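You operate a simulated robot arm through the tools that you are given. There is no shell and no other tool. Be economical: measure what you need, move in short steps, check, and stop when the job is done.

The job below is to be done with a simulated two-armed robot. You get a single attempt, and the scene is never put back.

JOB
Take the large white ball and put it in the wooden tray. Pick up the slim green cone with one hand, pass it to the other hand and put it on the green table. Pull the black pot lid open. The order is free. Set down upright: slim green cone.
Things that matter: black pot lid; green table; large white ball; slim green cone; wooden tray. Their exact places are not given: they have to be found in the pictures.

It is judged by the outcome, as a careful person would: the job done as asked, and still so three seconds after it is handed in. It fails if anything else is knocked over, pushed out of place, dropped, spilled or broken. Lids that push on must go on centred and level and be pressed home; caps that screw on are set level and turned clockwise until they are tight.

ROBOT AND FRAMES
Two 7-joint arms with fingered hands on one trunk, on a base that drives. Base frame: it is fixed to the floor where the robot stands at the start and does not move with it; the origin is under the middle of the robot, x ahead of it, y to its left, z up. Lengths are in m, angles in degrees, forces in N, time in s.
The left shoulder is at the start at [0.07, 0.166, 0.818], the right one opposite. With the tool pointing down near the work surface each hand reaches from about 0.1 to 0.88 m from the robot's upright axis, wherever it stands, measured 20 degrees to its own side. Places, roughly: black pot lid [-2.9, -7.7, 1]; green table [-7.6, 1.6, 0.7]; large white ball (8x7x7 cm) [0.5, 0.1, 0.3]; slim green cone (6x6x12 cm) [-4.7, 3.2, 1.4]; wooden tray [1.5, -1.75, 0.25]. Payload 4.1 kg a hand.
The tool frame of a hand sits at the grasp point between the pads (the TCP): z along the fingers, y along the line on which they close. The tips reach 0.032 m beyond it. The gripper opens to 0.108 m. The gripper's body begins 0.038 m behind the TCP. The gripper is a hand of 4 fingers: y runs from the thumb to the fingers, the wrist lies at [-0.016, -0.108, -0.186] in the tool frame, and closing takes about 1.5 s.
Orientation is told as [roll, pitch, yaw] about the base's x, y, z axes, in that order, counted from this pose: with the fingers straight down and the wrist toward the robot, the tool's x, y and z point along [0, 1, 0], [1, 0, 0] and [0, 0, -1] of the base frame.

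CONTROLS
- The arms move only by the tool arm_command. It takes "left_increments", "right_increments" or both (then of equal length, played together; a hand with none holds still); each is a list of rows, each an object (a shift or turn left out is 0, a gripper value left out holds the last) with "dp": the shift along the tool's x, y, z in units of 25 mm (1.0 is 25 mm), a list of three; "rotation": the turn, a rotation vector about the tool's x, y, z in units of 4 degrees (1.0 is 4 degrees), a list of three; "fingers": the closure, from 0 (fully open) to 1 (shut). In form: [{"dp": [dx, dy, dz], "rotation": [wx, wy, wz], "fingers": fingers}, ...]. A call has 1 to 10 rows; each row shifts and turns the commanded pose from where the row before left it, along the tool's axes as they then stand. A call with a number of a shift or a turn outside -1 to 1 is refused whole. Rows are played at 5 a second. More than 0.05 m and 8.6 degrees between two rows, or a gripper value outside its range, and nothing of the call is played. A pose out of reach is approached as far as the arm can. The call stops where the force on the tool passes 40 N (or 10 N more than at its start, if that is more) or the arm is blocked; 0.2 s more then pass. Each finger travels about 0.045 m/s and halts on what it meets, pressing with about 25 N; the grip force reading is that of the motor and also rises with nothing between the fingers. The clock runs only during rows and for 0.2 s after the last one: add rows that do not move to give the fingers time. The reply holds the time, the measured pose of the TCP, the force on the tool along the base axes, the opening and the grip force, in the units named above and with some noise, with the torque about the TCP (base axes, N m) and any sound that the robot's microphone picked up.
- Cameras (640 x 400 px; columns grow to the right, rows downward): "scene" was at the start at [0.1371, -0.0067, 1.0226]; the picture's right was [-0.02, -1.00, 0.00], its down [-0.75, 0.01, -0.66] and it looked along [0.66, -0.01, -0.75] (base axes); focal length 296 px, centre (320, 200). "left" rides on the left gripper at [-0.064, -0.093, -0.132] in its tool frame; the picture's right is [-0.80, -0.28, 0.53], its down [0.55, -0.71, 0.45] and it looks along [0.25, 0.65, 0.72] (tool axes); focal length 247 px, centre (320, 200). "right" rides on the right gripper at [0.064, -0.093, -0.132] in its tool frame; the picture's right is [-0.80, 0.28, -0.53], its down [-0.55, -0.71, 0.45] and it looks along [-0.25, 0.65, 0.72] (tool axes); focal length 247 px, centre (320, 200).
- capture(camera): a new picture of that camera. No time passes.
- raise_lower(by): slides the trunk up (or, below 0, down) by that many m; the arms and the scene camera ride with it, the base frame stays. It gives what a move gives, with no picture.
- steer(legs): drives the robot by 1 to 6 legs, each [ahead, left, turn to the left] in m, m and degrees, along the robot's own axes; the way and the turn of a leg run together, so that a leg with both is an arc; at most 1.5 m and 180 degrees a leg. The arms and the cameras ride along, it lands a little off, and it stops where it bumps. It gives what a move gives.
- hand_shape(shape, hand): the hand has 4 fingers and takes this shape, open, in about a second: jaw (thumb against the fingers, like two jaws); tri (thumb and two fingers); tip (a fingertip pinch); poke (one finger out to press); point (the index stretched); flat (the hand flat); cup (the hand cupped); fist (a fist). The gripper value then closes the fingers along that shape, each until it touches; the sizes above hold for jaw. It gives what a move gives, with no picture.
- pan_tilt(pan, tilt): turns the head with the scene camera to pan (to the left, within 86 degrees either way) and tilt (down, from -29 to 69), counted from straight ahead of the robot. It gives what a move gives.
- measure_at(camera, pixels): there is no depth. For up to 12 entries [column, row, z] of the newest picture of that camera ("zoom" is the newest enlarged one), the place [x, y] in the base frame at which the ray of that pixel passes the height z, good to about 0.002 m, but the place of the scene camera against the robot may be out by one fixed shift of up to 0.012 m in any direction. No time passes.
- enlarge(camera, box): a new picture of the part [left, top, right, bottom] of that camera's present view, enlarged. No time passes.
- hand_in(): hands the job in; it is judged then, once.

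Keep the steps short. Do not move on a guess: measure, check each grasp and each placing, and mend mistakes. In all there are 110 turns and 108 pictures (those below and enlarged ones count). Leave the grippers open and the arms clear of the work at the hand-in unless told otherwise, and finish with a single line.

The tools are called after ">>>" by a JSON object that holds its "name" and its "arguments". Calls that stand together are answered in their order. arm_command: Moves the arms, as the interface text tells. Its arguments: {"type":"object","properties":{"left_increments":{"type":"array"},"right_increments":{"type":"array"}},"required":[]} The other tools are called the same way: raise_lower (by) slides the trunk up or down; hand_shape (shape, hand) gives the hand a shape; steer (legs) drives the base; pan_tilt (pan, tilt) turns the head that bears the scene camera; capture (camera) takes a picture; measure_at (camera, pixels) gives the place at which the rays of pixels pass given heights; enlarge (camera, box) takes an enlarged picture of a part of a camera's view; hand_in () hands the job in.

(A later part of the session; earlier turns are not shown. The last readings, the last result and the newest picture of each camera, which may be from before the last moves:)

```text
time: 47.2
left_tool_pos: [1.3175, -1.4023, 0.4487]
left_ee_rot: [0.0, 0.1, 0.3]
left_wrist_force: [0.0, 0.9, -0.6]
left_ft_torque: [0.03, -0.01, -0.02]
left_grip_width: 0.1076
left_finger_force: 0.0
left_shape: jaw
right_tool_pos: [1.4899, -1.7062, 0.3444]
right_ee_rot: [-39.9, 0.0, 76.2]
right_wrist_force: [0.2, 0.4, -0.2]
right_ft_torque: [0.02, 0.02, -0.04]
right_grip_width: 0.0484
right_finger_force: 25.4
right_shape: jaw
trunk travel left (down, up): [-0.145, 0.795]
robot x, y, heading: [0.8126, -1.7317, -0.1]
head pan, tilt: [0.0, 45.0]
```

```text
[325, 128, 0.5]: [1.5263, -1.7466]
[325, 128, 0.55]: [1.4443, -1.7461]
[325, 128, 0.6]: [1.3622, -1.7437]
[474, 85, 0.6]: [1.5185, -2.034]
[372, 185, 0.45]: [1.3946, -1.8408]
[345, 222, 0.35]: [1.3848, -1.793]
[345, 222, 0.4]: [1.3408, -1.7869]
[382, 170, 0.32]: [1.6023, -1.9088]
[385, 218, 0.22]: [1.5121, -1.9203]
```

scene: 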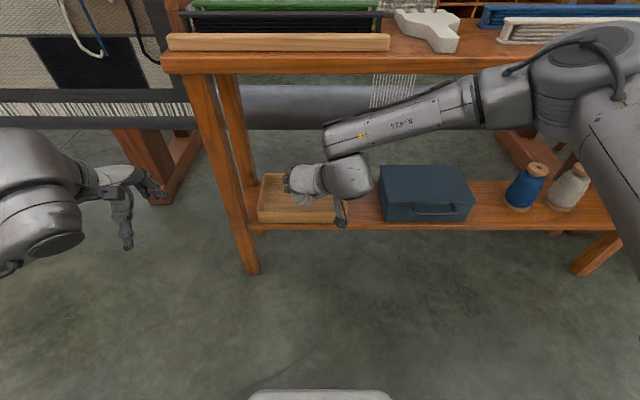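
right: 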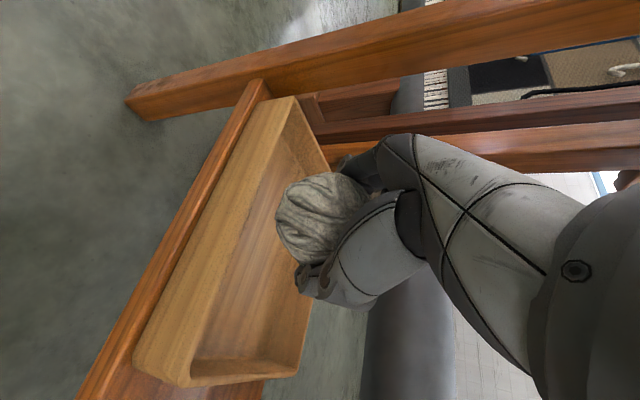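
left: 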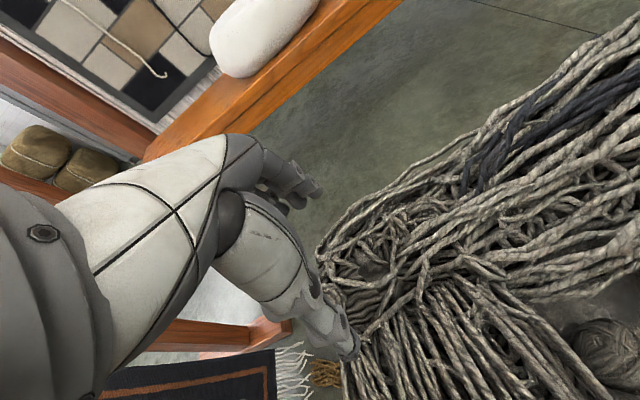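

Clearance is fine, with about 10 cm under the top. I'll go forward over the tray and then down to TCP z≈0.285.

>>> {"name": "arm_command", "arguments": {"right_increments": [{"dp": [-0.625, 0.24, 0.785]}, {"dp": [-0.625, 0.24, 0.785]}, {"dp": [-0.625, 0.24, 0.785]}, {"dp": [0.39, 0, 0.46]}, {"dp": [0.39, 0, 0.46]}, {"dp": [0.38, 0, 0.46]}]}}

>>> {"name": "capture", "arguments": {"camera": "right"}}

>>> {"name": "enlarge", "arguments": {"camera": "scene", "box": [200, 110, 440, 260]}}

```text
time: 48.6
left_tool_pos: [1.3164, -1.4031, 0.4507]
left_ee_rot: [-0.1, -0.1, 0.2]
left_wrist_force: [-0.2, 0.3, 0.4]
left_ft_torque: [-0.03, 0.01, 0.0]
left_grip_width: 0.108
left_finger_force: 0.0
left_shape: jaw
right_tool_pos: [1.5667, -1.7071, 0.288]
right_ee_rot: [-40.3, -0.1, 76.2]
right_wrist_force: [0.4, -1.4, 11.4]
right_ft_torque: [0.07, -0.01, -0.03]
right_grip_width: 0.0484
right_finger_force: 25.4
right_shape: jaw
trunk travel left (down, up): [-0.145, 0.795]
robot x, y, heading: [0.8148, -1.7368, -0.2]
head pan, tilt: [0.0, 45.0]
```

```text
76 pictures are left
```

right: 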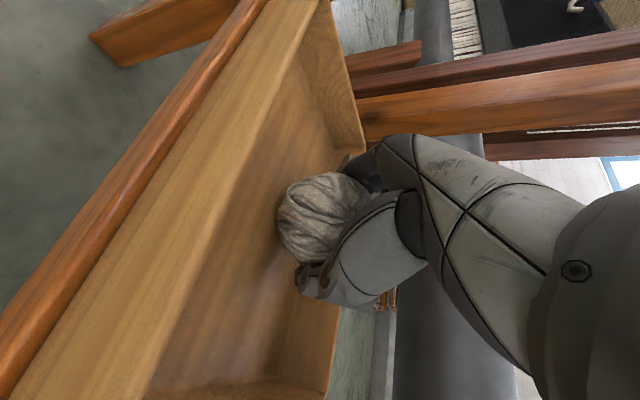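

```text
2.67 times, centred on (320, 185) of scene
```

zoom: 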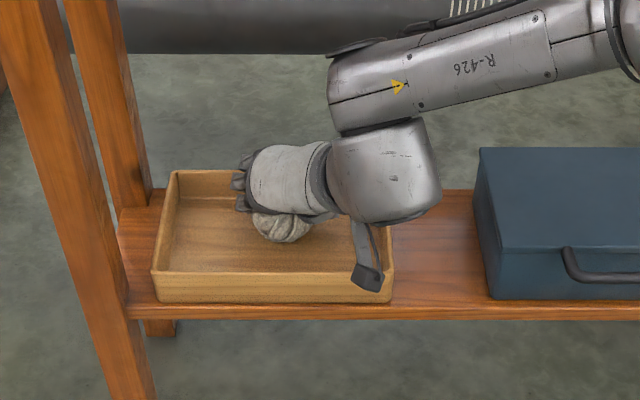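

The ball touches the tray floor (11 N). I'll open the hand in place.

>>> {"name": "arm_command", "arguments": {"right_increments": [{"dp": [-0.05, 0, -0.06], "fingers": 0.3}, {}, {"fingers": 0.1}, {}, {"fingers": 0}, {}, {}, {}]}}

>>> {"name": "capture", "arguments": {"camera": "right"}}

>>> {"name": "enlarge", "arguments": {"camera": "scene", "box": [200, 110, 440, 260]}}

```text
time: 50.4
left_tool_pos: [1.3175, -1.4028, 0.4503]
left_ee_rot: [-0.1, 0.0, 0.1]
left_wrist_force: [0.3, 0.2, 0.6]
left_ft_torque: [0.0, -0.02, 0.01]
left_grip_width: 0.1079
left_finger_force: 0.1
left_shape: jaw
right_tool_pos: [1.5637, -1.7073, 0.286]
right_ee_rot: [-40.0, 0.1, 76.3]
right_wrist_force: [-1.0, -0.8, 0.0]
right_ft_torque: [-0.04, 0.08, 0.05]
right_grip_width: 0.1078
right_finger_force: 0.0
right_shape: jaw
trunk travel left (down, up): [-0.145, 0.795]
robot x, y, heading: [0.8166, -1.7337, 0.1]
head pan, tilt: [0.0, 45.0]
```

```text
74 pictures are left
```

right: 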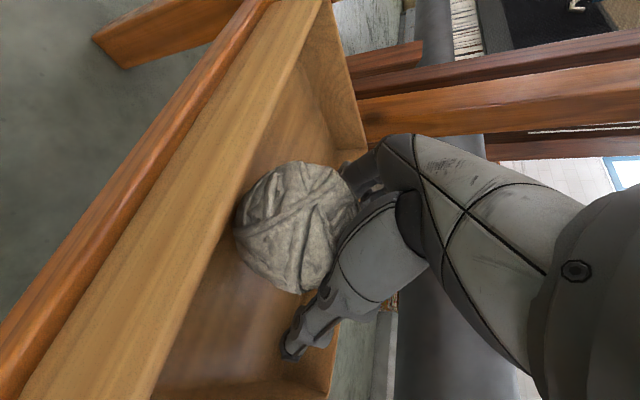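

```text
2.67 times, centred on (320, 185) of scene
```

zoom: 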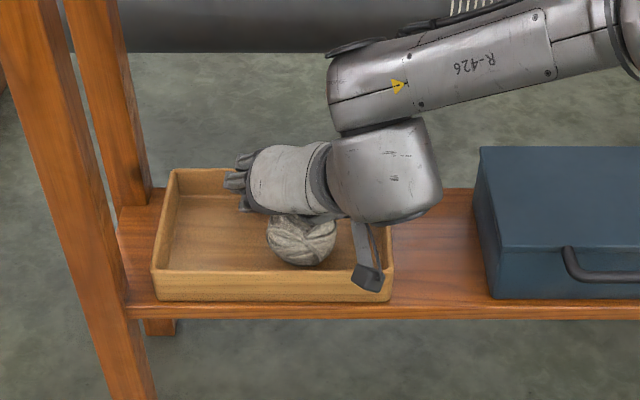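

The ball lies in the tray, free, near its front wall. I'll withdraw along the fingers' axis 10 cm, then check.

>>> {"name": "arm_command", "arguments": {"right_increments": [{"dp": [0, 0, -0.5]}, {"dp": [0, 0, -0.5]}, {"dp": [0, 0, -1]}, {"dp": [0, 0, -1]}, {"dp": [0, 0, -1]}]}}

>>> {"name": "enlarge", "arguments": {"camera": "scene", "box": [200, 110, 440, 260]}}

```text
time: 51.6
left_tool_pos: [1.3175, -1.4027, 0.4499]
left_ee_rot: [0.0, 0.0, 0.3]
left_wrist_force: [0.3, 0.0, 0.4]
left_ft_torque: [-0.01, -0.01, -0.01]
left_grip_width: 0.1077
left_finger_force: 0.1
left_shape: jaw
right_tool_pos: [1.502, -1.6915, 0.3629]
right_ee_rot: [-40.0, 0.0, 76.2]
right_wrist_force: [0.0, 0.5, -0.6]
right_ft_torque: [0.04, 0.0, 0.0]
right_grip_width: 0.1079
right_finger_force: 0.2
right_shape: jaw
trunk travel left (down, up): [-0.145, 0.795]
robot x, y, heading: [0.8129, -1.7341, 0.2]
head pan, tilt: [0.0, 45.0]
```

```text
2.67 times, centred on (320, 185) of scene
```

zoom: 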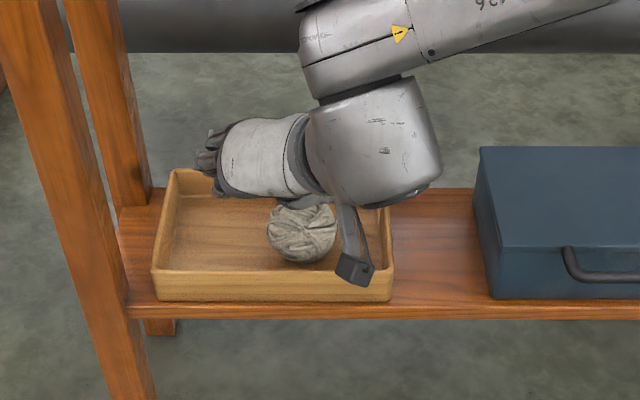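

The ball stayed put. I'll lift 2 cm more and pull the hand straight back 20 cm.

>>> {"name": "arm_command", "arguments": {"right_increments": [{"dp": [-0.51, 0, -0.61]}, {"dp": [0.74, -0.24, -0.62]}, {"dp": [0.74, -0.24, -0.62]}, {"dp": [0.74, -0.24, -0.62]}, {"dp": [0.74, -0.24, -0.62]}, {"dp": [0.74, -0.24, -0.62]}, {"dp": [0.74, -0.24, -0.62]}, {"dp": [0.74, -0.24, -0.62]}, {"dp": [0.74, -0.24, -0.62]}]}}

>>> {"name": "capture", "arguments": {"camera": "scene"}}

```text
time: 53.6
left_tool_pos: [1.3175, -1.4033, 0.4493]
left_ee_rot: [0.0, -0.1, 0.2]
left_wrist_force: [0.1, 0.3, 0.4]
left_ft_torque: [-0.01, -0.02, -0.01]
left_grip_width: 0.1079
left_finger_force: 0.1
left_shape: jaw
right_tool_pos: [1.3045, -1.693, 0.3849]
right_ee_rot: [-40.0, 0.0, 76.1]
right_wrist_force: [-0.4, -0.2, 0.5]
right_ft_torque: [-0.01, -0.02, 0.01]
right_grip_width: 0.1076
right_finger_force: 0.2
right_shape: jaw
trunk travel left (down, up): [-0.145, 0.795]
robot x, y, heading: [0.8121, -1.7314, 0.2]
head pan, tilt: [0.0, 45.0]
```

```text
71 pictures are left
```

scene: 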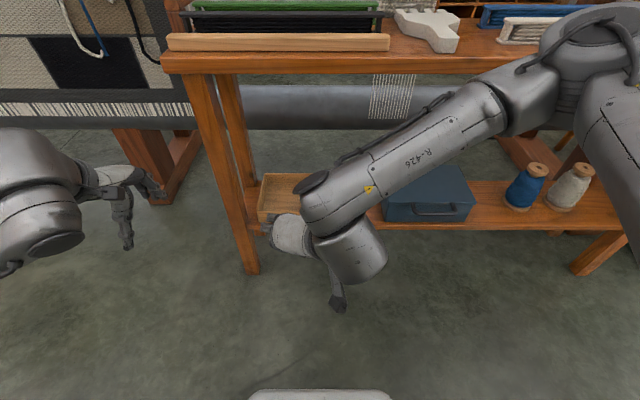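

The ball job is done. I'll back off 0.6 m, raise the trunk again and un-tilt the right hand.

>>> {"name": "steer", "arguments": {"legs": [[-0.7, 0, 0]]}}

>>> {"name": "raise_lower", "arguments": {"by": 0.18}}

>>> {"name": "arm_command", "arguments": {"right_increments": [{"rotation": [0, 1, 0]}, {"rotation": [0, 1, 0]}, {"rotation": [0, 1, 0]}, {"rotation": [0, 1, 0]}, {"rotation": [0, 1, 0]}, {"rotation": [0, 1, 0]}, {"rotation": [0, 1, 0]}, {"rotation": [0, 1, 0]}, {"rotation": [0, 1, 0]}, {"rotation": [0, 1, 0]}]}}

>>> {"name": "pan_tilt", "arguments": {"pan": -80, "tilt": 15}}

>>> {"name": "capture", "arguments": {"camera": "scene"}}

```text
time: 57.4
left_tool_pos: [0.6143, -1.4054, 0.4505]
left_ee_rot: [0.0, 0.0, 0.5]
left_wrist_force: [-0.4, -0.1, -0.3]
left_ft_torque: [0.01, -0.02, 0.0]
left_grip_width: 0.1076
left_finger_force: 0.0
left_shape: jaw
right_tool_pos: [0.6034, -1.6927, 0.3846]
right_ee_rot: [-39.9, 0.0, 76.5]
right_wrist_force: [-0.6, -0.3, -0.1]
right_ft_torque: [0.0, 0.02, -0.01]
right_grip_width: 0.1077
right_finger_force: 0.0
right_shape: jaw
trunk travel left (down, up): [-0.145, 0.795]
robot x, y, heading: [0.1116, -1.7396, 0.7]
head pan, tilt: [0.0, 45.0]
```

```text
time: 59.4
left_tool_pos: [0.6141, -1.4045, 0.6302]
left_ee_rot: [0.0, 0.0, 0.6]
left_wrist_force: [0.7, 1.0, -0.2]
left_ft_torque: [0.02, 0.0, -0.04]
left_grip_width: 0.1079
left_finger_force: 0.1
left_shape: jaw
right_tool_pos: [0.6026, -1.6947, 0.5644]
right_ee_rot: [-40.1, 0.0, 76.6]
right_wrist_force: [0.8, -1.1, -0.4]
right_ft_torque: [0.0, 0.01, 0.02]
right_grip_width: 0.1078
right_finger_force: 0.0
right_shape: jaw
trunk travel left (down, up): [-0.325, 0.615]
robot x, y, heading: [0.1118, -1.7406, 0.4]
head pan, tilt: [0.0, 45.0]
```

```text
time: 61.6
left_tool_pos: [0.614, -1.4047, 0.6296]
left_ee_rot: [0.0, -0.1, 0.6]
left_wrist_force: [1.0, 0.0, -0.2]
left_ft_torque: [-0.03, 0.01, 0.02]
left_grip_width: 0.1076
left_finger_force: 0.0
left_shape: jaw
right_tool_pos: [0.6022, -1.6794, 0.5597]
right_ee_rot: [-3.7, -2.0, 76.0]
right_wrist_force: [0.2, 0.1, 0.3]
right_ft_torque: [0.0, -0.01, -0.01]
right_grip_width: 0.1076
right_finger_force: 0.0
right_shape: jaw
right hand out of reach, approached as far as the arm can: row 10
trunk travel left (down, up): [-0.325, 0.615]
robot x, y, heading: [0.1131, -1.741, 0.6]
head pan, tilt: [0.0, 45.0]
```

```text
time: 63.1
left_tool_pos: [0.6143, -1.4048, 0.6297]
left_ee_rot: [0.0, 0.0, 0.6]
left_wrist_force: [-0.3, 0.4, 0.2]
left_ft_torque: [0.0, -0.01, 0.0]
left_grip_width: 0.108
left_finger_force: 0.1
left_shape: jaw
right_tool_pos: [0.6013, -1.6795, 0.5587]
right_ee_rot: [-3.7, -2.1, 75.9]
right_wrist_force: [-0.1, 0.6, 0.1]
right_ft_torque: [0.01, 0.05, -0.03]
right_grip_width: 0.1078
right_finger_force: 0.1
right_shape: jaw
trunk travel left (down, up): [-0.325, 0.615]
robot x, y, heading: [0.1109, -1.7371, 0.6]
head pan, tilt: [-80.0, 15.0]
```

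```text
70 pictures are left
```

scene: 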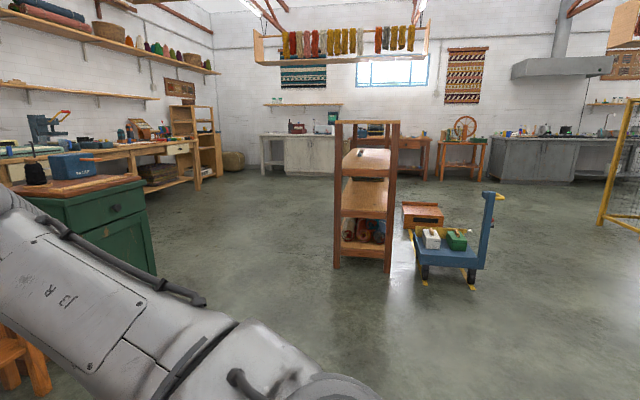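

The dye counter under the hood, around (548,130), should hold the pot. I'll measure the floor obstacles: the rack, cart and yellow frame.

>>> {"name": "measure_at", "arguments": {"camera": "scene", "pixels": [[336, 268, 0], [388, 272, 0], [425, 285, 0], [472, 290, 0], [604, 222, 0], [490, 182, 0], [575, 184, 0], [548, 140, 0.9], [450, 180, 0]]}}

>>> {"name": "enlarge", "arguments": {"camera": "scene", "box": [440, 50, 640, 190]}}

```text
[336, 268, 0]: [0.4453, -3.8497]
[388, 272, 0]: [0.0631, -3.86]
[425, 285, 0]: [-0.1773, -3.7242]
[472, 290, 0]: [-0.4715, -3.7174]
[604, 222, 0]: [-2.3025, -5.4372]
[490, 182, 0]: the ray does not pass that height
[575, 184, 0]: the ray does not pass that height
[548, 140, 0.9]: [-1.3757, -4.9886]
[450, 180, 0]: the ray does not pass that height
```

```text
2.86 times, centred on (540, 120) of scene
```

zoom: 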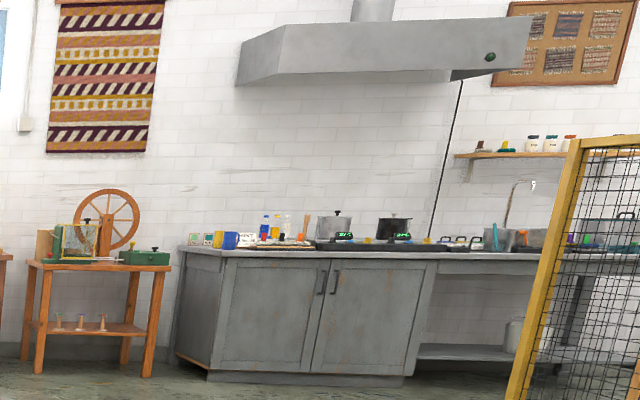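

I see two pots on the counter, a grey one and a black one. I'll turn right 90°, slide to x≈-1.4 (past the cart), and go ahead 3 m.

>>> {"name": "steer", "arguments": {"legs": [[0, 0, -90], [0, -1.5, 0], [1.5, 0, 0], [1.3, 0, 0]]}}

>>> {"name": "pan_tilt", "arguments": {"pan": -20, "tilt": 15}}

>>> {"name": "capture", "arguments": {"camera": "scene"}}

```text
time: 87.4
left_tool_pos: [-1.1832, -4.9891, 0.6294]
left_ee_rot: [0.0, -0.1, -92.5]
left_wrist_force: [0.5, -0.4, -0.6]
left_ft_torque: [0.02, 0.0, 0.02]
left_grip_width: 0.1077
left_finger_force: 0.1
left_shape: jaw
right_tool_pos: [-1.4564, -4.9612, 0.5605]
right_ee_rot: [-3.7, -2.0, -17.2]
right_wrist_force: [0.3, 0.1, 0.3]
right_ft_torque: [0.0, 0.04, 0.0]
right_grip_width: 0.1078
right_finger_force: 0.0
right_shape: jaw
trunk travel left (down, up): [-0.325, 0.615]
robot x, y, heading: [-1.4906, -4.4683, -92.5]
head pan, tilt: [-80.0, 15.0]
```

```text
time: 88.7
left_tool_pos: [-1.1832, -4.9891, 0.6303]
left_ee_rot: [0.0, 0.0, -92.5]
left_wrist_force: [-0.1, -0.1, -0.3]
left_ft_torque: [0.0, 0.0, -0.01]
left_grip_width: 0.1077
left_finger_force: 0.0
left_shape: jaw
right_tool_pos: [-1.4565, -4.961, 0.5598]
right_ee_rot: [-3.6, -2.0, -17.2]
right_wrist_force: [-0.1, 0.4, 0.0]
right_ft_torque: [-0.01, 0.02, -0.01]
right_grip_width: 0.1077
right_finger_force: 0.1
right_shape: jaw
trunk travel left (down, up): [-0.325, 0.615]
robot x, y, heading: [-1.4899, -4.4718, -92.5]
head pan, tilt: [-20.0, 15.0]
```

```text
68 pictures are left
```

scene: 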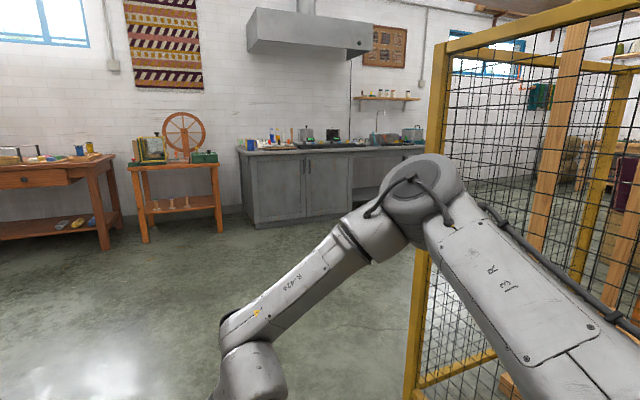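

The yellow cage's corner post is at (415,390). I'll measure it along with the counter front and the pots.

>>> {"name": "measure_at", "arguments": {"camera": "scene", "pixels": [[412, 398, 0], [505, 380, 0], [565, 300, 0], [254, 228, 0], [335, 215, 0], [306, 143, 0.9], [333, 140, 0.9], [333, 140, 1.0], [143, 242, 0]]}}

>>> {"name": "enlarge", "arguments": {"camera": "scene", "box": [230, 100, 430, 225]}}

```text
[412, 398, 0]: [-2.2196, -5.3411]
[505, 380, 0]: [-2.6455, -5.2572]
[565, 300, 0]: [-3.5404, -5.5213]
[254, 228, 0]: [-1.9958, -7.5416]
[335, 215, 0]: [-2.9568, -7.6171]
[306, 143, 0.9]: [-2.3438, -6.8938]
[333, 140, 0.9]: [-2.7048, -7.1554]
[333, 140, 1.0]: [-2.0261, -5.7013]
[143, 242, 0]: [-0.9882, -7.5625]
```

```text
3.20 times, centred on (330, 162) of scene
```

zoom: 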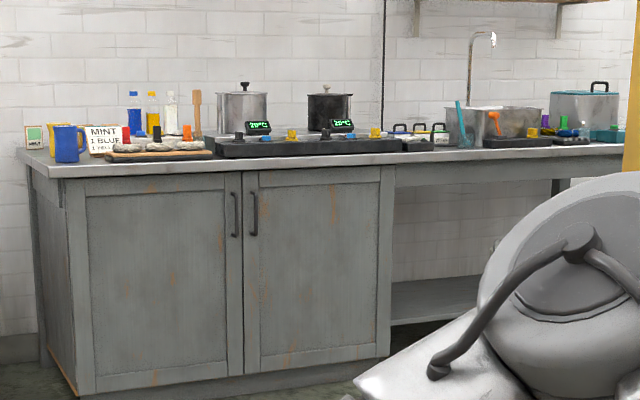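

The black pot is on the hot plate at zoom (328,108), with a knob on its lid. I'll straighten up, go ahead 1.85 m and slide right 1.35 m, between the cage (y>-5.4) and the counter (y<-7.5).

>>> {"name": "steer", "arguments": {"legs": [[0, 0, 2.5], [1.5, 0, 0], [0.3, 0, 0], [0, -1.35, 0]]}}

>>> {"name": "pan_tilt", "arguments": {"pan": 0, "tilt": 20}}

>>> {"name": "capture", "arguments": {"camera": "scene"}}

```text
time: 104.6
left_tool_pos: [-2.4929, -6.797, 0.6311]
left_ee_rot: [-0.1, 0.0, -89.9]
left_wrist_force: [0.5, 0.7, 0.3]
left_ft_torque: [-0.02, -0.01, 0.02]
left_grip_width: 0.1078
left_finger_force: 0.0
left_shape: jaw
right_tool_pos: [-2.7673, -6.7824, 0.5596]
right_ee_rot: [-3.7, -1.9, -14.7]
right_wrist_force: [-1.3, 0.0, -0.8]
right_ft_torque: [0.0, 0.0, -0.01]
right_grip_width: 0.1078
right_finger_force: 0.0
right_shape: jaw
trunk travel left (down, up): [-0.325, 0.615]
robot x, y, heading: [-2.8219, -6.2925, -90.0]
head pan, tilt: [-20.0, 15.0]
```

```text
time: 105.4
left_tool_pos: [-2.4933, -6.7948, 0.6298]
left_ee_rot: [0.0, 0.1, -89.9]
left_wrist_force: [0.3, 0.2, 0.3]
left_ft_torque: [-0.03, 0.0, 0.01]
left_grip_width: 0.1078
left_finger_force: 0.1
left_shape: jaw
right_tool_pos: [-2.767, -6.7824, 0.559]
right_ee_rot: [-3.6, -1.9, -14.7]
right_wrist_force: [-0.2, -0.4, -0.5]
right_ft_torque: [-0.02, 0.03, -0.04]
right_grip_width: 0.1078
right_finger_force: 0.1
right_shape: jaw
trunk travel left (down, up): [-0.325, 0.615]
robot x, y, heading: [-2.8191, -6.2906, -90.1]
head pan, tilt: [0.0, 20.0]
```

```text
66 pictures are left
```

scene: 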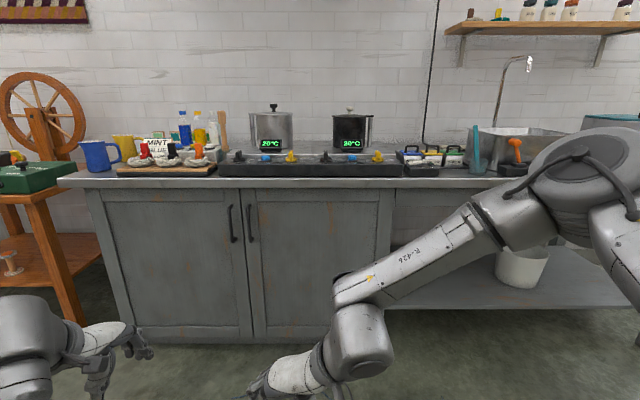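

>>> {"name": "enlarge", "arguments": {"camera": "scene", "box": [230, 90, 410, 190]}}

>>> {"name": "raise_lower", "arguments": {"by": 0.45}}

>>> {"name": "pan_tilt", "arguments": {"pan": -8, "tilt": 30}}

>>> {"name": "capture", "arguments": {"camera": "scene"}}

>>> {"name": "enlarge", "arguments": {"camera": "scene", "box": [200, 130, 400, 255]}}

```text
3.56 times, centred on (320, 140) of scene
```

zoom: 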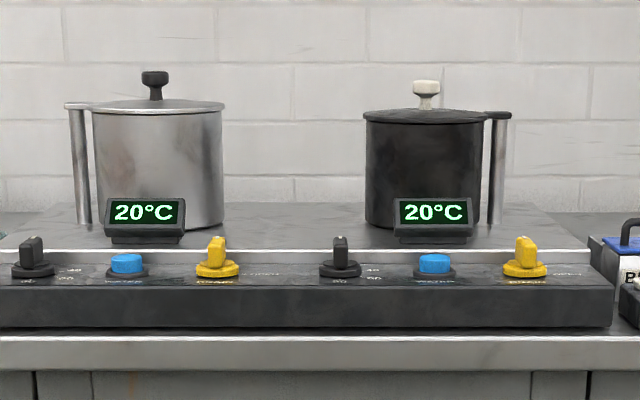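

```text
refused: 0.45 is not a number from -0.4 to 0.4
```

```text
time: 106.1
left_tool_pos: [-2.4928, -6.7969, 0.6299]
left_ee_rot: [0.0, 0.0, -89.9]
left_wrist_force: [-0.3, 0.6, -0.5]
left_ft_torque: [-0.01, -0.01, 0.01]
left_grip_width: 0.1077
left_finger_force: 0.1
left_shape: jaw
right_tool_pos: [-2.7669, -6.782, 0.5596]
right_ee_rot: [-3.7, -2.0, -14.8]
right_wrist_force: [0.0, 0.1, 0.3]
right_ft_torque: [-0.01, 0.01, -0.04]
right_grip_width: 0.1076
right_finger_force: 0.0
right_shape: jaw
trunk travel left (down, up): [-0.325, 0.615]
robot x, y, heading: [-2.8179, -6.2923, -89.9]
head pan, tilt: [-8.0, 30.0]
```

```text
64 pictures are left
```

scene: 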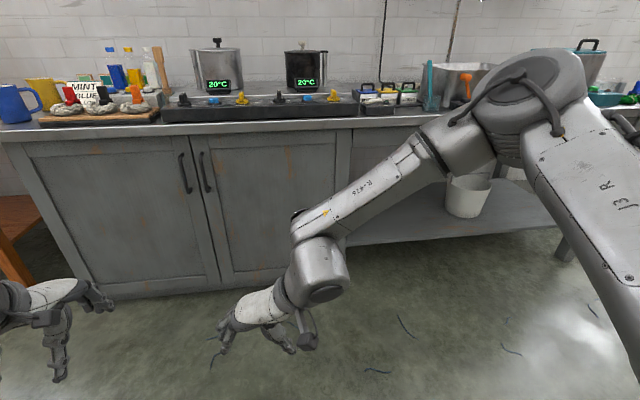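

```text
3.20 times, centred on (300, 192) of scene
```

zoom: 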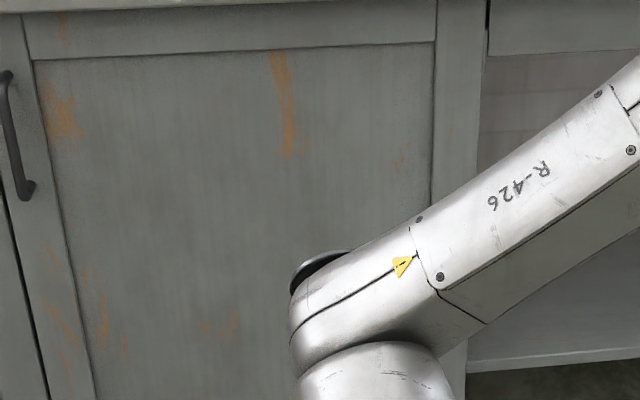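

The black pot has a hinged lid with a white knob; the hinge post is on its right side (toward -x). So the knob must be pulled up in an arc toward -x. I'll raise the trunk 0.4 m for height and look down at it.

>>> {"name": "raise_lower", "arguments": {"by": 0.4}}

>>> {"name": "capture", "arguments": {"camera": "scene"}}

>>> {"name": "enlarge", "arguments": {"camera": "scene", "box": [180, 80, 380, 205]}}

```text
time: 110.0
left_tool_pos: [-2.4937, -6.7967, 1.0299]
left_ee_rot: [0.0, 0.0, -89.9]
left_wrist_force: [0.4, 0.4, 1.1]
left_ft_torque: [0.01, 0.0, 0.01]
left_grip_width: 0.1079
left_finger_force: 0.1
left_shape: jaw
right_tool_pos: [-2.7677, -6.7817, 0.9598]
right_ee_rot: [-3.6, -2.0, -14.7]
right_wrist_force: [0.1, -0.4, -0.2]
right_ft_torque: [-0.03, 0.02, 0.0]
right_grip_width: 0.1078
right_finger_force: 0.0
right_shape: jaw
trunk travel left (down, up): [-0.725, 0.215]
robot x, y, heading: [-2.8247, -6.2901, -89.9]
head pan, tilt: [-8.0, 30.0]
```

```text
62 pictures are left
```

scene: 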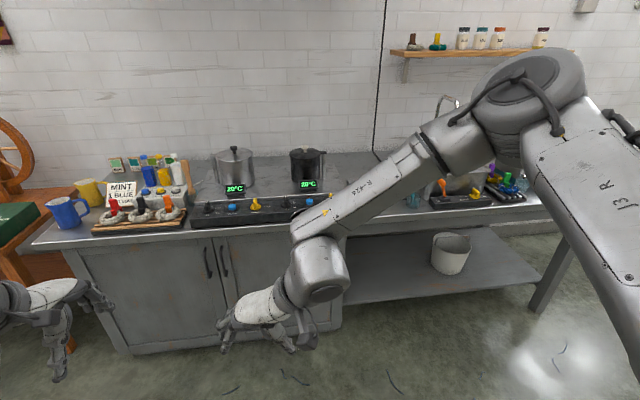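

```text
3.20 times, centred on (280, 142) of scene
```

zoom: 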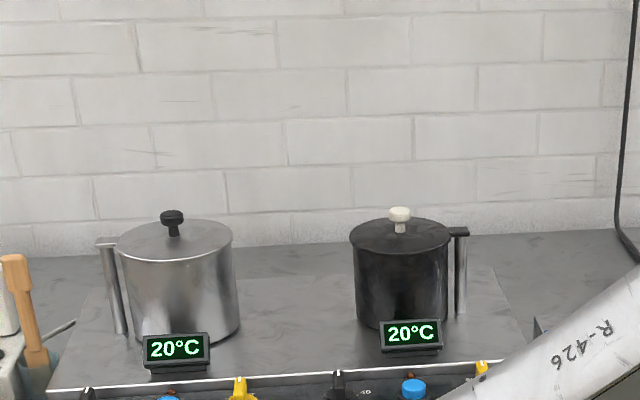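

>>> {"name": "measure_at", "arguments": {"camera": "zoom", "pixels": [[400, 212, 0.9], [400, 212, 0.95], [400, 212, 1.0], [460, 232, 0.95], [350, 236, 0.95], [450, 236, 0.95], [400, 325, 0.8], [400, 325, 0.85], [410, 350, 0.85]]}}

```text
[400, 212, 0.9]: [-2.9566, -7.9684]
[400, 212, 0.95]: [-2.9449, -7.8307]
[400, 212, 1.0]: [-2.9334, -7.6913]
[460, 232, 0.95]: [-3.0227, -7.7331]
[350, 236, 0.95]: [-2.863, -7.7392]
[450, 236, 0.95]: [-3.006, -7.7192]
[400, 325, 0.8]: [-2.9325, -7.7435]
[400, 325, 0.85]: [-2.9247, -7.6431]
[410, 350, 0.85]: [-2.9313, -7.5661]
```

I'll turn the right hand back so it closes front–back, and raise it above the knob before driving closer.

>>> {"name": "arm_command", "arguments": {"right_increments": [{"rotation": [0, 0, 1], "dp": [0, 0, -0.6]}, {"rotation": [0, 0, 1], "dp": [0, 0, -0.6]}, {"rotation": [0, 0, 1], "dp": [0, 0, -0.6]}, {"rotation": [0, 0, 1], "dp": [0, 0, -0.6]}, {"rotation": [0, 0, 1], "dp": [0, 0, -0.6]}, {"rotation": [0, 0, 1], "dp": [0, 0, -0.6]}, {"rotation": [0, 0, 1], "dp": [0, 0, -0.6]}, {"rotation": [0, 0, 1], "dp": [0, 0, -0.6]}, {"rotation": [0, 0, 1]}, {"rotation": [0, 0, 1]}]}}

>>> {"name": "arm_command", "arguments": {"right_increments": [{"rotation": [0, 0, 1]}, {"rotation": [0, 0, 1]}, {"rotation": [0, 0, 1]}, {"rotation": [0, 0, 1]}, {"rotation": [0, 0, 1]}, {"rotation": [0, 0, 1]}, {"rotation": [0, 0, 1]}, {"rotation": [0, 0, 1]}, {"rotation": [0, 0, 0.8]}]}}

>>> {"name": "steer", "arguments": {"legs": [[0.5, 0, 0]]}}

>>> {"name": "pan_tilt", "arguments": {"pan": -8, "tilt": 40}}

>>> {"name": "capture", "arguments": {"camera": "scene"}}

>>> {"name": "capture", "arguments": {"camera": "right"}}

```text
time: 112.2
left_tool_pos: [-2.4917, -6.7965, 1.0298]
left_ee_rot: [0.0, 0.0, -90.0]
left_wrist_force: [0.3, -0.3, -0.8]
left_ft_torque: [-0.02, 0.01, 0.0]
left_grip_width: 0.1077
left_finger_force: 0.1
left_shape: jaw
right_tool_pos: [-2.7689, -6.7728, 1.0791]
right_ee_rot: [-1.7, -4.0, -54.8]
right_wrist_force: [-0.6, 0.1, 0.4]
right_ft_torque: [0.01, 0.03, -0.02]
right_grip_width: 0.1077
right_finger_force: 0.2
right_shape: jaw
trunk travel left (down, up): [-0.725, 0.215]
robot x, y, heading: [-2.8209, -6.293, -89.8]
head pan, tilt: [-8.0, 30.0]
```

```text
time: 114.2
left_tool_pos: [-2.4927, -6.7972, 1.0299]
left_ee_rot: [0.1, 0.1, -89.8]
left_wrist_force: [1.0, 0.8, -0.5]
left_ft_torque: [-0.01, -0.01, 0.0]
left_grip_width: 0.1077
left_finger_force: 0.1
left_shape: jaw
right_tool_pos: [-2.7681, -6.7734, 1.0784]
right_ee_rot: [1.0, -4.1, -90.1]
right_wrist_force: [-0.3, -0.1, -0.1]
right_ft_torque: [-0.02, -0.02, 0.0]
right_grip_width: 0.1076
right_finger_force: 0.1
right_shape: jaw
trunk travel left (down, up): [-0.725, 0.215]
robot x, y, heading: [-2.8205, -6.2937, -89.9]
head pan, tilt: [-8.0, 30.0]
```

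```text
time: 117.1
left_tool_pos: [-2.4937, -7.29, 1.0306]
left_ee_rot: [0.0, 0.0, -90.0]
left_wrist_force: [-0.6, -0.9, 0.2]
left_ft_torque: [-0.03, -0.03, 0.0]
left_grip_width: 0.1076
left_finger_force: 0.1
left_shape: jaw
right_tool_pos: [-2.7693, -7.2655, 1.0794]
right_ee_rot: [1.0, -4.1, -90.0]
right_wrist_force: [0.1, 0.5, 0.6]
right_ft_torque: [0.0, 0.03, 0.0]
right_grip_width: 0.1079
right_finger_force: 0.2
right_shape: jaw
trunk travel left (down, up): [-0.725, 0.215]
robot x, y, heading: [-2.8213, -6.7839, -89.9]
head pan, tilt: [-8.0, 30.0]
```

```text
time: 117.8
left_tool_pos: [-2.4933, -7.2903, 1.0294]
left_ee_rot: [-0.1, 0.0, -90.1]
left_wrist_force: [0.7, -0.4, 0.3]
left_ft_torque: [-0.05, -0.02, 0.01]
left_grip_width: 0.1073
left_finger_force: 0.1
left_shape: jaw
right_tool_pos: [-2.7694, -7.2672, 1.0794]
right_ee_rot: [1.0, -4.1, -90.1]
right_wrist_force: [0.1, -0.5, 0.3]
right_ft_torque: [0.02, -0.02, 0.02]
right_grip_width: 0.1078
right_finger_force: 0.1
right_shape: jaw
trunk travel left (down, up): [-0.725, 0.215]
robot x, y, heading: [-2.8199, -6.7878, -89.9]
head pan, tilt: [-8.0, 40.0]
```

```text
60 pictures are left
```

scene: 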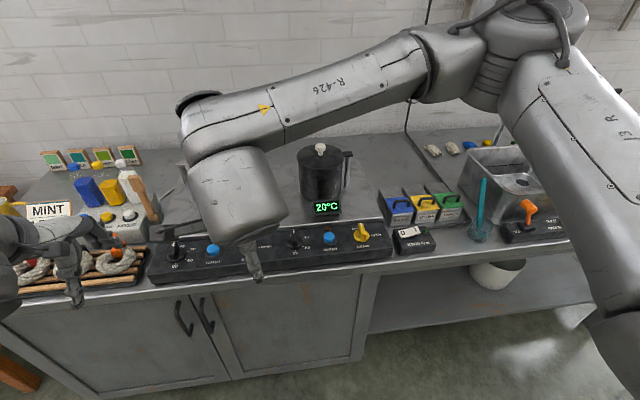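

```text
59 pictures are left
```

right: 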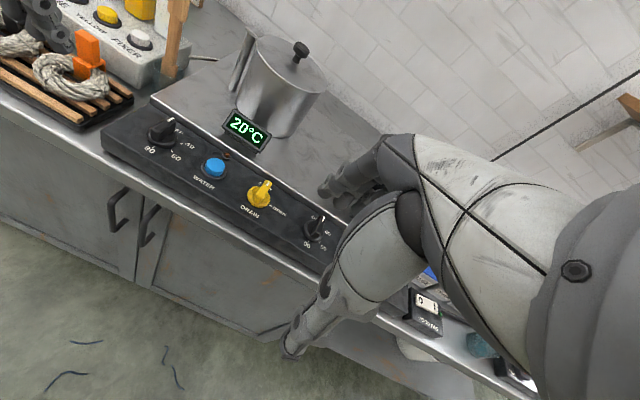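

The black pot's white knob is at (320,147). I'll measure this ray and cross it with the former one, then move the right hand to the right so its camera can see the pot.

>>> {"name": "measure_at", "arguments": {"camera": "scene", "pixels": [[320, 148, 0.95], [320, 148, 1.0], [320, 148, 1.05], [318, 198, 0.85], [320, 210, 0.85]]}}

>>> {"name": "arm_command", "arguments": {"right_increments": [{"dp": [-1, 0, 0]}, {"dp": [-1, 0, 0]}, {"dp": [-1, 0, 0]}, {"dp": [-1, 0, 0]}, {"dp": [-1, 0, 0]}, {"dp": [-1, 0, 0]}, {"dp": [-1, 0, 0]}, {"dp": [-1, 0, 0]}, {"dp": [-1, 0, 0]}, {"dp": [-1, 0, 0], "rotation": [0, -1, 0]}]}}

>>> {"name": "capture", "arguments": {"camera": "right"}}

```text
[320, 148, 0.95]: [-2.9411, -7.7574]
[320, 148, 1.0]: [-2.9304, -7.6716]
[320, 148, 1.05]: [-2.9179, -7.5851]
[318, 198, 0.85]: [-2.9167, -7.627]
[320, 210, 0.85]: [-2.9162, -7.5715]
```

```text
time: 120.0
left_tool_pos: [-2.4941, -7.2899, 1.0291]
left_ee_rot: [0.0, 0.0, -90.0]
left_wrist_force: [-0.3, 0.1, 0.4]
left_ft_torque: [0.01, 0.01, -0.04]
left_grip_width: 0.1076
left_finger_force: 0.1
left_shape: jaw
right_tool_pos: [-3.0207, -7.2661, 1.0757]
right_ee_rot: [-3.0, -4.0, -90.1]
right_wrist_force: [0.0, 0.6, -0.2]
right_ft_torque: [-0.04, -0.02, -0.02]
right_grip_width: 0.1082
right_finger_force: 0.1
right_shape: jaw
trunk travel left (down, up): [-0.725, 0.215]
robot x, y, heading: [-2.8231, -6.7839, -89.7]
head pan, tilt: [-8.0, 40.0]
```

```text
58 pictures are left
```

right: 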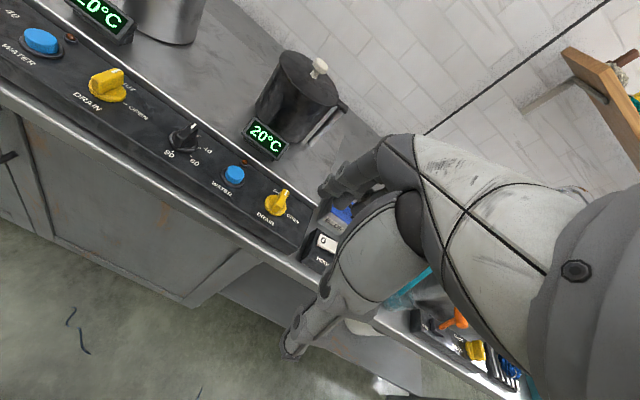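

The white knob is at (319,67) in the right camera. I'll measure the ray.

>>> {"name": "measure_at", "arguments": {"camera": "right", "pixels": [[319, 67, 0.95], [319, 67, 0.98], [319, 67, 1.0], [319, 67, 1.05], [344, 107, 0.95], [280, 62, 0.95], [341, 96, 0.95], [314, 86, 0.95]]}}

>>> {"name": "enlarge", "arguments": {"camera": "right", "box": [230, 30, 390, 170]}}

```text
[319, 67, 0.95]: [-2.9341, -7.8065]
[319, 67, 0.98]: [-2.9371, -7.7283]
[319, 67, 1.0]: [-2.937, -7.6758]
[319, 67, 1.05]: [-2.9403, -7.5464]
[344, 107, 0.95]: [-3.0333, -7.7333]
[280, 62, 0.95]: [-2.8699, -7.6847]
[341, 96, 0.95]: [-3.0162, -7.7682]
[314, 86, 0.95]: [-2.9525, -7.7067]
```

```text
2.86 times, centred on (310, 100) of right
```

zoom: 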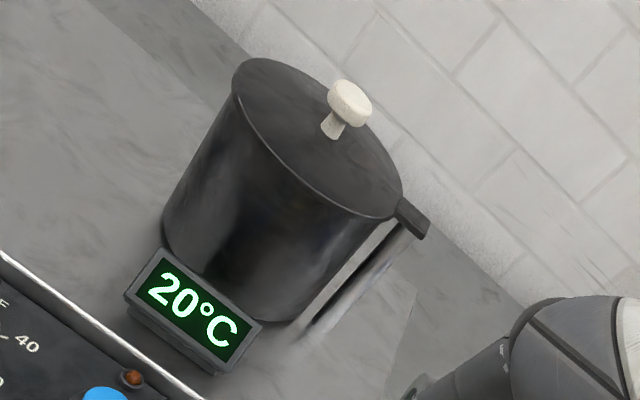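

The rays cross at about z≈1.005: knob at about (-2.935, -7.667, 1.005), hinge near x≈-3.02. I'll level the hand and drive 0.15 m closer.

>>> {"name": "arm_command", "arguments": {"right_increments": [{"rotation": [1, 0, 0], "dp": [0, 0, -0.5]}, {"rotation": [0, 0.75, 0], "dp": [0, 0, -0.5], "fingers": 0.3}, {}, {}]}}

>>> {"name": "steer", "arguments": {"legs": [[0.15, 0, 0]]}}

>>> {"name": "capture", "arguments": {"camera": "right"}}

```text
time: 121.0
left_tool_pos: [-2.4929, -7.2905, 1.0299]
left_ee_rot: [0.1, 0.0, -90.0]
left_wrist_force: [0.1, -0.2, -1.1]
left_ft_torque: [0.02, 0.0, 0.02]
left_grip_width: 0.1077
left_finger_force: 0.0
left_shape: jaw
right_tool_pos: [-3.0186, -7.2642, 1.1013]
right_ee_rot: [-0.1, -0.1, -90.3]
right_wrist_force: [-0.6, -0.7, -0.6]
right_ft_torque: [0.02, 0.02, 0.03]
right_grip_width: 0.0762
right_finger_force: 0.0
right_shape: jaw
trunk travel left (down, up): [-0.725, 0.215]
robot x, y, heading: [-2.8209, -6.7846, -90.1]
head pan, tilt: [-8.0, 40.0]
```

```text
time: 122.4
left_tool_pos: [-2.4921, -7.4392, 1.0299]
left_ee_rot: [0.0, 0.0, -90.1]
left_wrist_force: [0.8, 0.5, 0.4]
left_ft_torque: [0.02, 0.0, 0.04]
left_grip_width: 0.1074
left_finger_force: 0.1
left_shape: jaw
right_tool_pos: [-3.018, -7.4147, 1.1015]
right_ee_rot: [0.0, 0.0, -90.1]
right_wrist_force: [0.8, 0.3, 0.4]
right_ft_torque: [0.0, -0.02, 0.01]
right_grip_width: 0.0758
right_finger_force: 0.0
right_shape: jaw
trunk travel left (down, up): [-0.725, 0.215]
robot x, y, heading: [-2.8196, -6.9359, -89.9]
head pan, tilt: [-8.0, 40.0]
```

```text
56 pictures are left
```

right: 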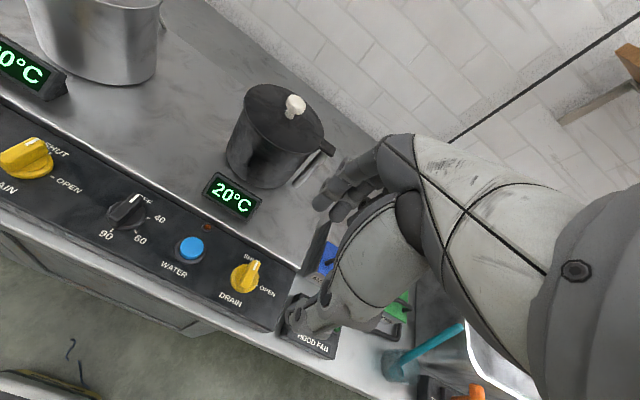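

The knob is now at (295,104). I'll take another ray to settle its height.

>>> {"name": "measure_at", "arguments": {"camera": "right", "pixels": [[296, 102, 0.97], [296, 102, 1.0], [296, 102, 1.03], [289, 115, 0.97], [330, 149, 0.96], [323, 139, 0.96], [243, 95, 0.96]]}}

>>> {"name": "enlarge", "arguments": {"camera": "right", "box": [210, 70, 350, 200]}}

```text
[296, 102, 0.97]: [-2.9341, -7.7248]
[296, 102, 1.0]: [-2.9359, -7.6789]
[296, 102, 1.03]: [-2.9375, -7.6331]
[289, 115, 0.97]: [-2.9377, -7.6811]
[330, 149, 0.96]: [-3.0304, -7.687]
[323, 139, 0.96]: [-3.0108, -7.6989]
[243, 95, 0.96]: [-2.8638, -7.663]
```

```text
3.08 times, centred on (280, 135) of right
```

zoom: 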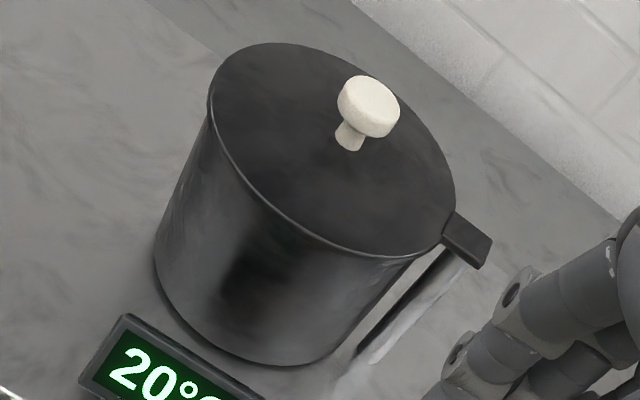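

The refined knob position is (-2.936, -7.682, 0.997). I'll move above it at z≈1.10.

>>> {"name": "arm_command", "arguments": {"right_increments": [{"dp": [0.33, 1, 0]}, {"dp": [0.33, 1, 0]}, {"dp": [0.33, 1, 0]}, {"dp": [0.33, 1, 0]}, {"dp": [0.33, 1, 0]}, {"dp": [0.33, 1, 0]}, {"dp": [0.33, 1, 0]}, {"dp": [0.33, 1, 0]}, {"dp": [0.33, 1, 0]}, {"dp": [0.31, 1, 0]}]}}

>>> {"name": "capture", "arguments": {"camera": "right"}}

>>> {"name": "enlarge", "arguments": {"camera": "scene", "box": [220, 60, 440, 220]}}

```text
time: 124.6
left_tool_pos: [-2.4926, -7.4414, 1.0288]
left_ee_rot: [0.0, 0.2, -90.1]
left_wrist_force: [0.3, -0.7, -0.8]
left_ft_torque: [0.01, -0.01, -0.01]
left_grip_width: 0.1073
left_finger_force: 0.1
left_shape: jaw
right_tool_pos: [-2.9375, -7.6696, 1.1003]
right_ee_rot: [-0.1, -0.1, -90.2]
right_wrist_force: [-0.1, -0.7, -1.3]
right_ft_torque: [0.03, -0.02, 0.0]
right_grip_width: 0.0757
right_finger_force: 0.1
right_shape: jaw
trunk travel left (down, up): [-0.725, 0.215]
robot x, y, heading: [-2.8217, -6.9367, -89.9]
head pan, tilt: [-8.0, 40.0]
```

```text
54 pictures are left
```

right: 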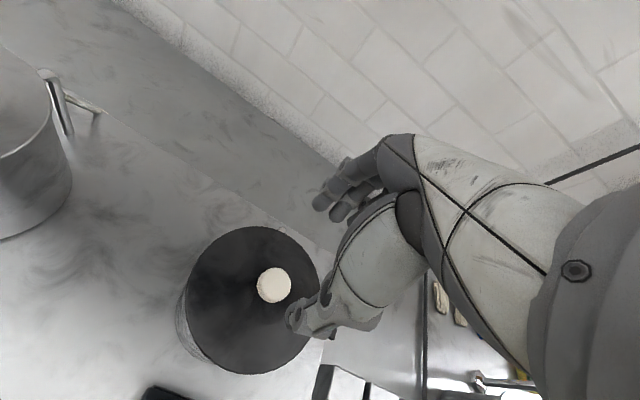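

```text
2.50 times, centred on (330, 140) of scene
```

zoom: 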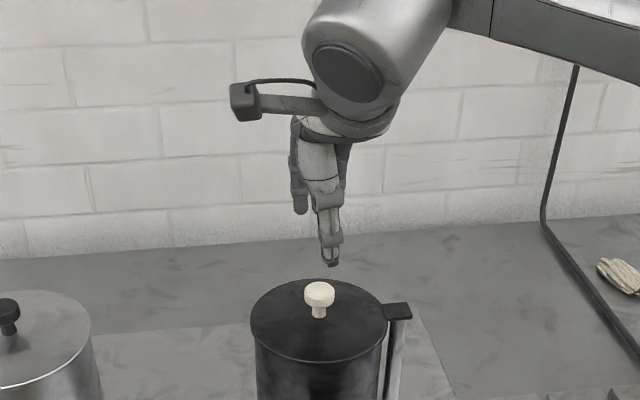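

>>> {"name": "measure_at", "arguments": {"camera": "right", "pixels": [[274, 284, 0.98], [274, 284, 0.997], [274, 284, 1.01], [256, 300, 0.96], [320, 290, 0.96], [188, 298, 0.96], [240, 228, 0.96], [260, 373, 0.96]]}}

```text
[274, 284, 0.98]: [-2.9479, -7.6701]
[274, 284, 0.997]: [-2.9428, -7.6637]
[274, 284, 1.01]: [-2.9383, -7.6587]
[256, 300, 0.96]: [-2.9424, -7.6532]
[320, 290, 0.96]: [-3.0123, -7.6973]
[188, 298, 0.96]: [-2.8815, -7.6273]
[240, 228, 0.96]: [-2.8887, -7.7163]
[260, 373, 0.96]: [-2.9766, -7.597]
```

Refined: knob (-2.938, -7.660, ~1.01). I'll correct 1 cm backward and descend to TCP z≈1.005.

>>> {"name": "arm_command", "arguments": {"right_increments": [{"dp": [0, -0.4, 0.6]}, {"dp": [0, 0, 0.8]}, {"dp": [0, 0, 0.8]}, {"dp": [0, 0, 0.8]}, {"dp": [0, 0, 0.8]}]}}

>>> {"name": "capture", "arguments": {"camera": "right"}}

>>> {"name": "enlarge", "arguments": {"camera": "scene", "box": [260, 90, 400, 190]}}

```text
time: 125.8
left_tool_pos: [-2.492, -7.4396, 1.0312]
left_ee_rot: [0.0, -0.1, -90.0]
left_wrist_force: [0.2, 0.6, -0.1]
left_ft_torque: [0.02, 0.01, 0.0]
left_grip_width: 0.1075
left_finger_force: 0.1
left_shape: jaw
right_tool_pos: [-2.9366, -7.6588, 1.0168]
right_ee_rot: [0.5, -1.0, -90.4]
right_wrist_force: [0.7, -0.2, 12.5]
right_ft_torque: [0.51, 0.08, -0.06]
right_grip_width: 0.0758
right_finger_force: 0.0
right_shape: jaw
trunk travel left (down, up): [-0.725, 0.215]
robot x, y, heading: [-2.8238, -6.9393, -90.0]
head pan, tilt: [-8.0, 40.0]
stopped in row 5 (right hand): the force on the tool passed its limit at 42 N (the readings are from after the stop); the commanded pose is now the measured one
```

```text
52 pictures are left
```

right: 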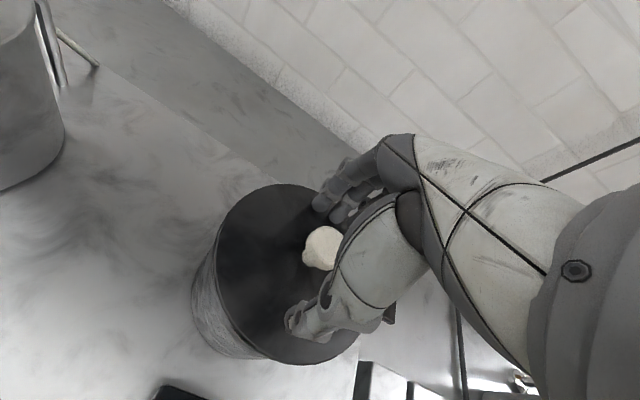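

```text
4.00 times, centred on (330, 140) of scene
```

zoom: 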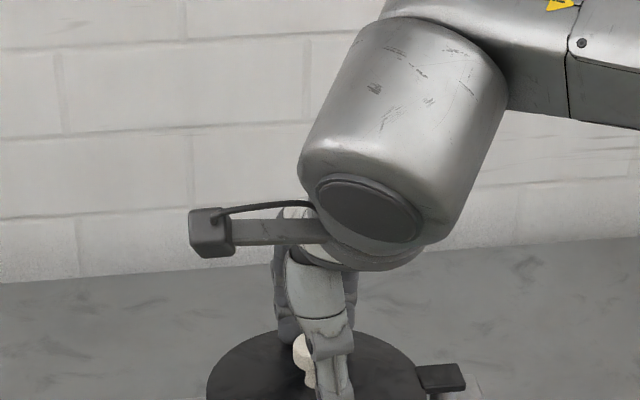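

The fingertips touched the lid (lid z≈0.985) and the knob lies between the fingers at (322,248). I'll lift 4 mm and close.

>>> {"name": "arm_command", "arguments": {"right_increments": [{"dp": [0, 0, -0.2]}, {"fingers": 1}, {}, {}, {}, {}, {}, {}]}}

>>> {"name": "capture", "arguments": {"camera": "right"}}

```text
time: 127.6
left_tool_pos: [-2.493, -7.442, 1.0292]
left_ee_rot: [0.0, 0.1, -90.1]
left_wrist_force: [0.0, 0.2, -0.4]
left_ft_torque: [-0.01, 0.0, 0.01]
left_grip_width: 0.1078
left_finger_force: 0.0
left_shape: jaw
right_tool_pos: [-2.9374, -7.6606, 1.0175]
right_ee_rot: [0.3, -0.5, -90.3]
right_wrist_force: [0.8, 0.6, -9.8]
right_ft_torque: [-0.18, 0.05, -0.06]
right_grip_width: 0.0157
right_finger_force: 24.6
right_shape: jaw
trunk travel left (down, up): [-0.725, 0.215]
robot x, y, heading: [-2.8198, -6.9347, -89.9]
head pan, tilt: [-8.0, 40.0]
```

```text
50 pictures are left
```

right: 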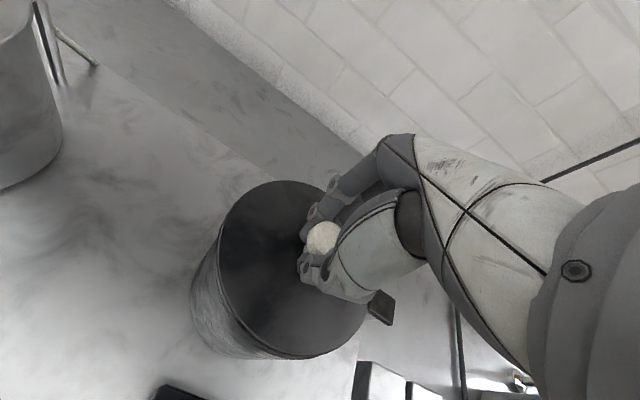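

The knob is gripped (1.6 cm). Now I'll pull the lid open along its arc: up and toward the hinge at x≈-3.02, turning the hand along with it, 20° first.

>>> {"name": "arm_command", "arguments": {"right_increments": [{"dp": [-0.097, 0, -0.229], "rotation": [0, 1, 0]}, {"dp": [-0.097, 0, -0.229], "rotation": [0, 1, 0]}, {"dp": [-0.097, 0, -0.229], "rotation": [0, 1, 0]}, {"dp": [-0.097, 0, -0.229], "rotation": [0, 1, 0]}, {"dp": [-0.097, 0, -0.229], "rotation": [0, 1, 0]}]}}

>>> {"name": "enlarge", "arguments": {"camera": "scene", "box": [220, 60, 440, 220]}}

```text
time: 128.2
left_tool_pos: [-2.492, -7.4419, 1.0296]
left_ee_rot: [0.0, 0.1, -89.9]
left_wrist_force: [0.1, 0.2, -0.4]
left_ft_torque: [-0.01, 0.02, 0.0]
left_grip_width: 0.1074
left_finger_force: 0.0
left_shape: jaw
right_tool_pos: [-2.9397, -7.6582, 1.0181]
right_ee_rot: [5.9, 0.1, -90.0]
right_wrist_force: [6.8, 0.4, -26.2]
right_ft_torque: [-0.15, 0.14, 0.02]
right_grip_width: 0.0153
right_finger_force: 24.8
right_shape: jaw
trunk travel left (down, up): [-0.725, 0.215]
robot x, y, heading: [-2.8234, -6.9322, -89.9]
head pan, tilt: [-8.0, 40.0]
stopped in row 2 (right hand): the force on the tool passed its limit at 43 N (the readings are from after the stop); the commanded pose is now the measured one
```

```text
2.50 times, centred on (330, 140) of scene
```

zoom: 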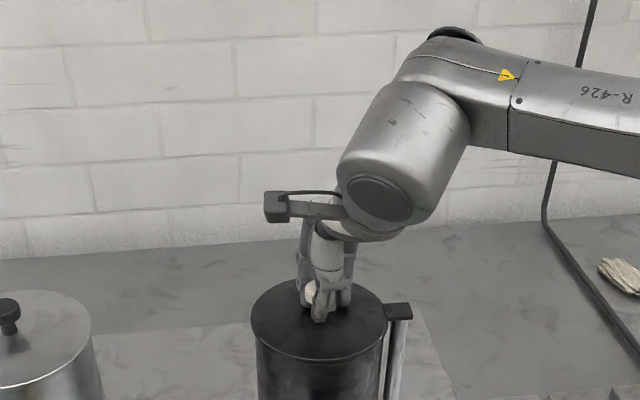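

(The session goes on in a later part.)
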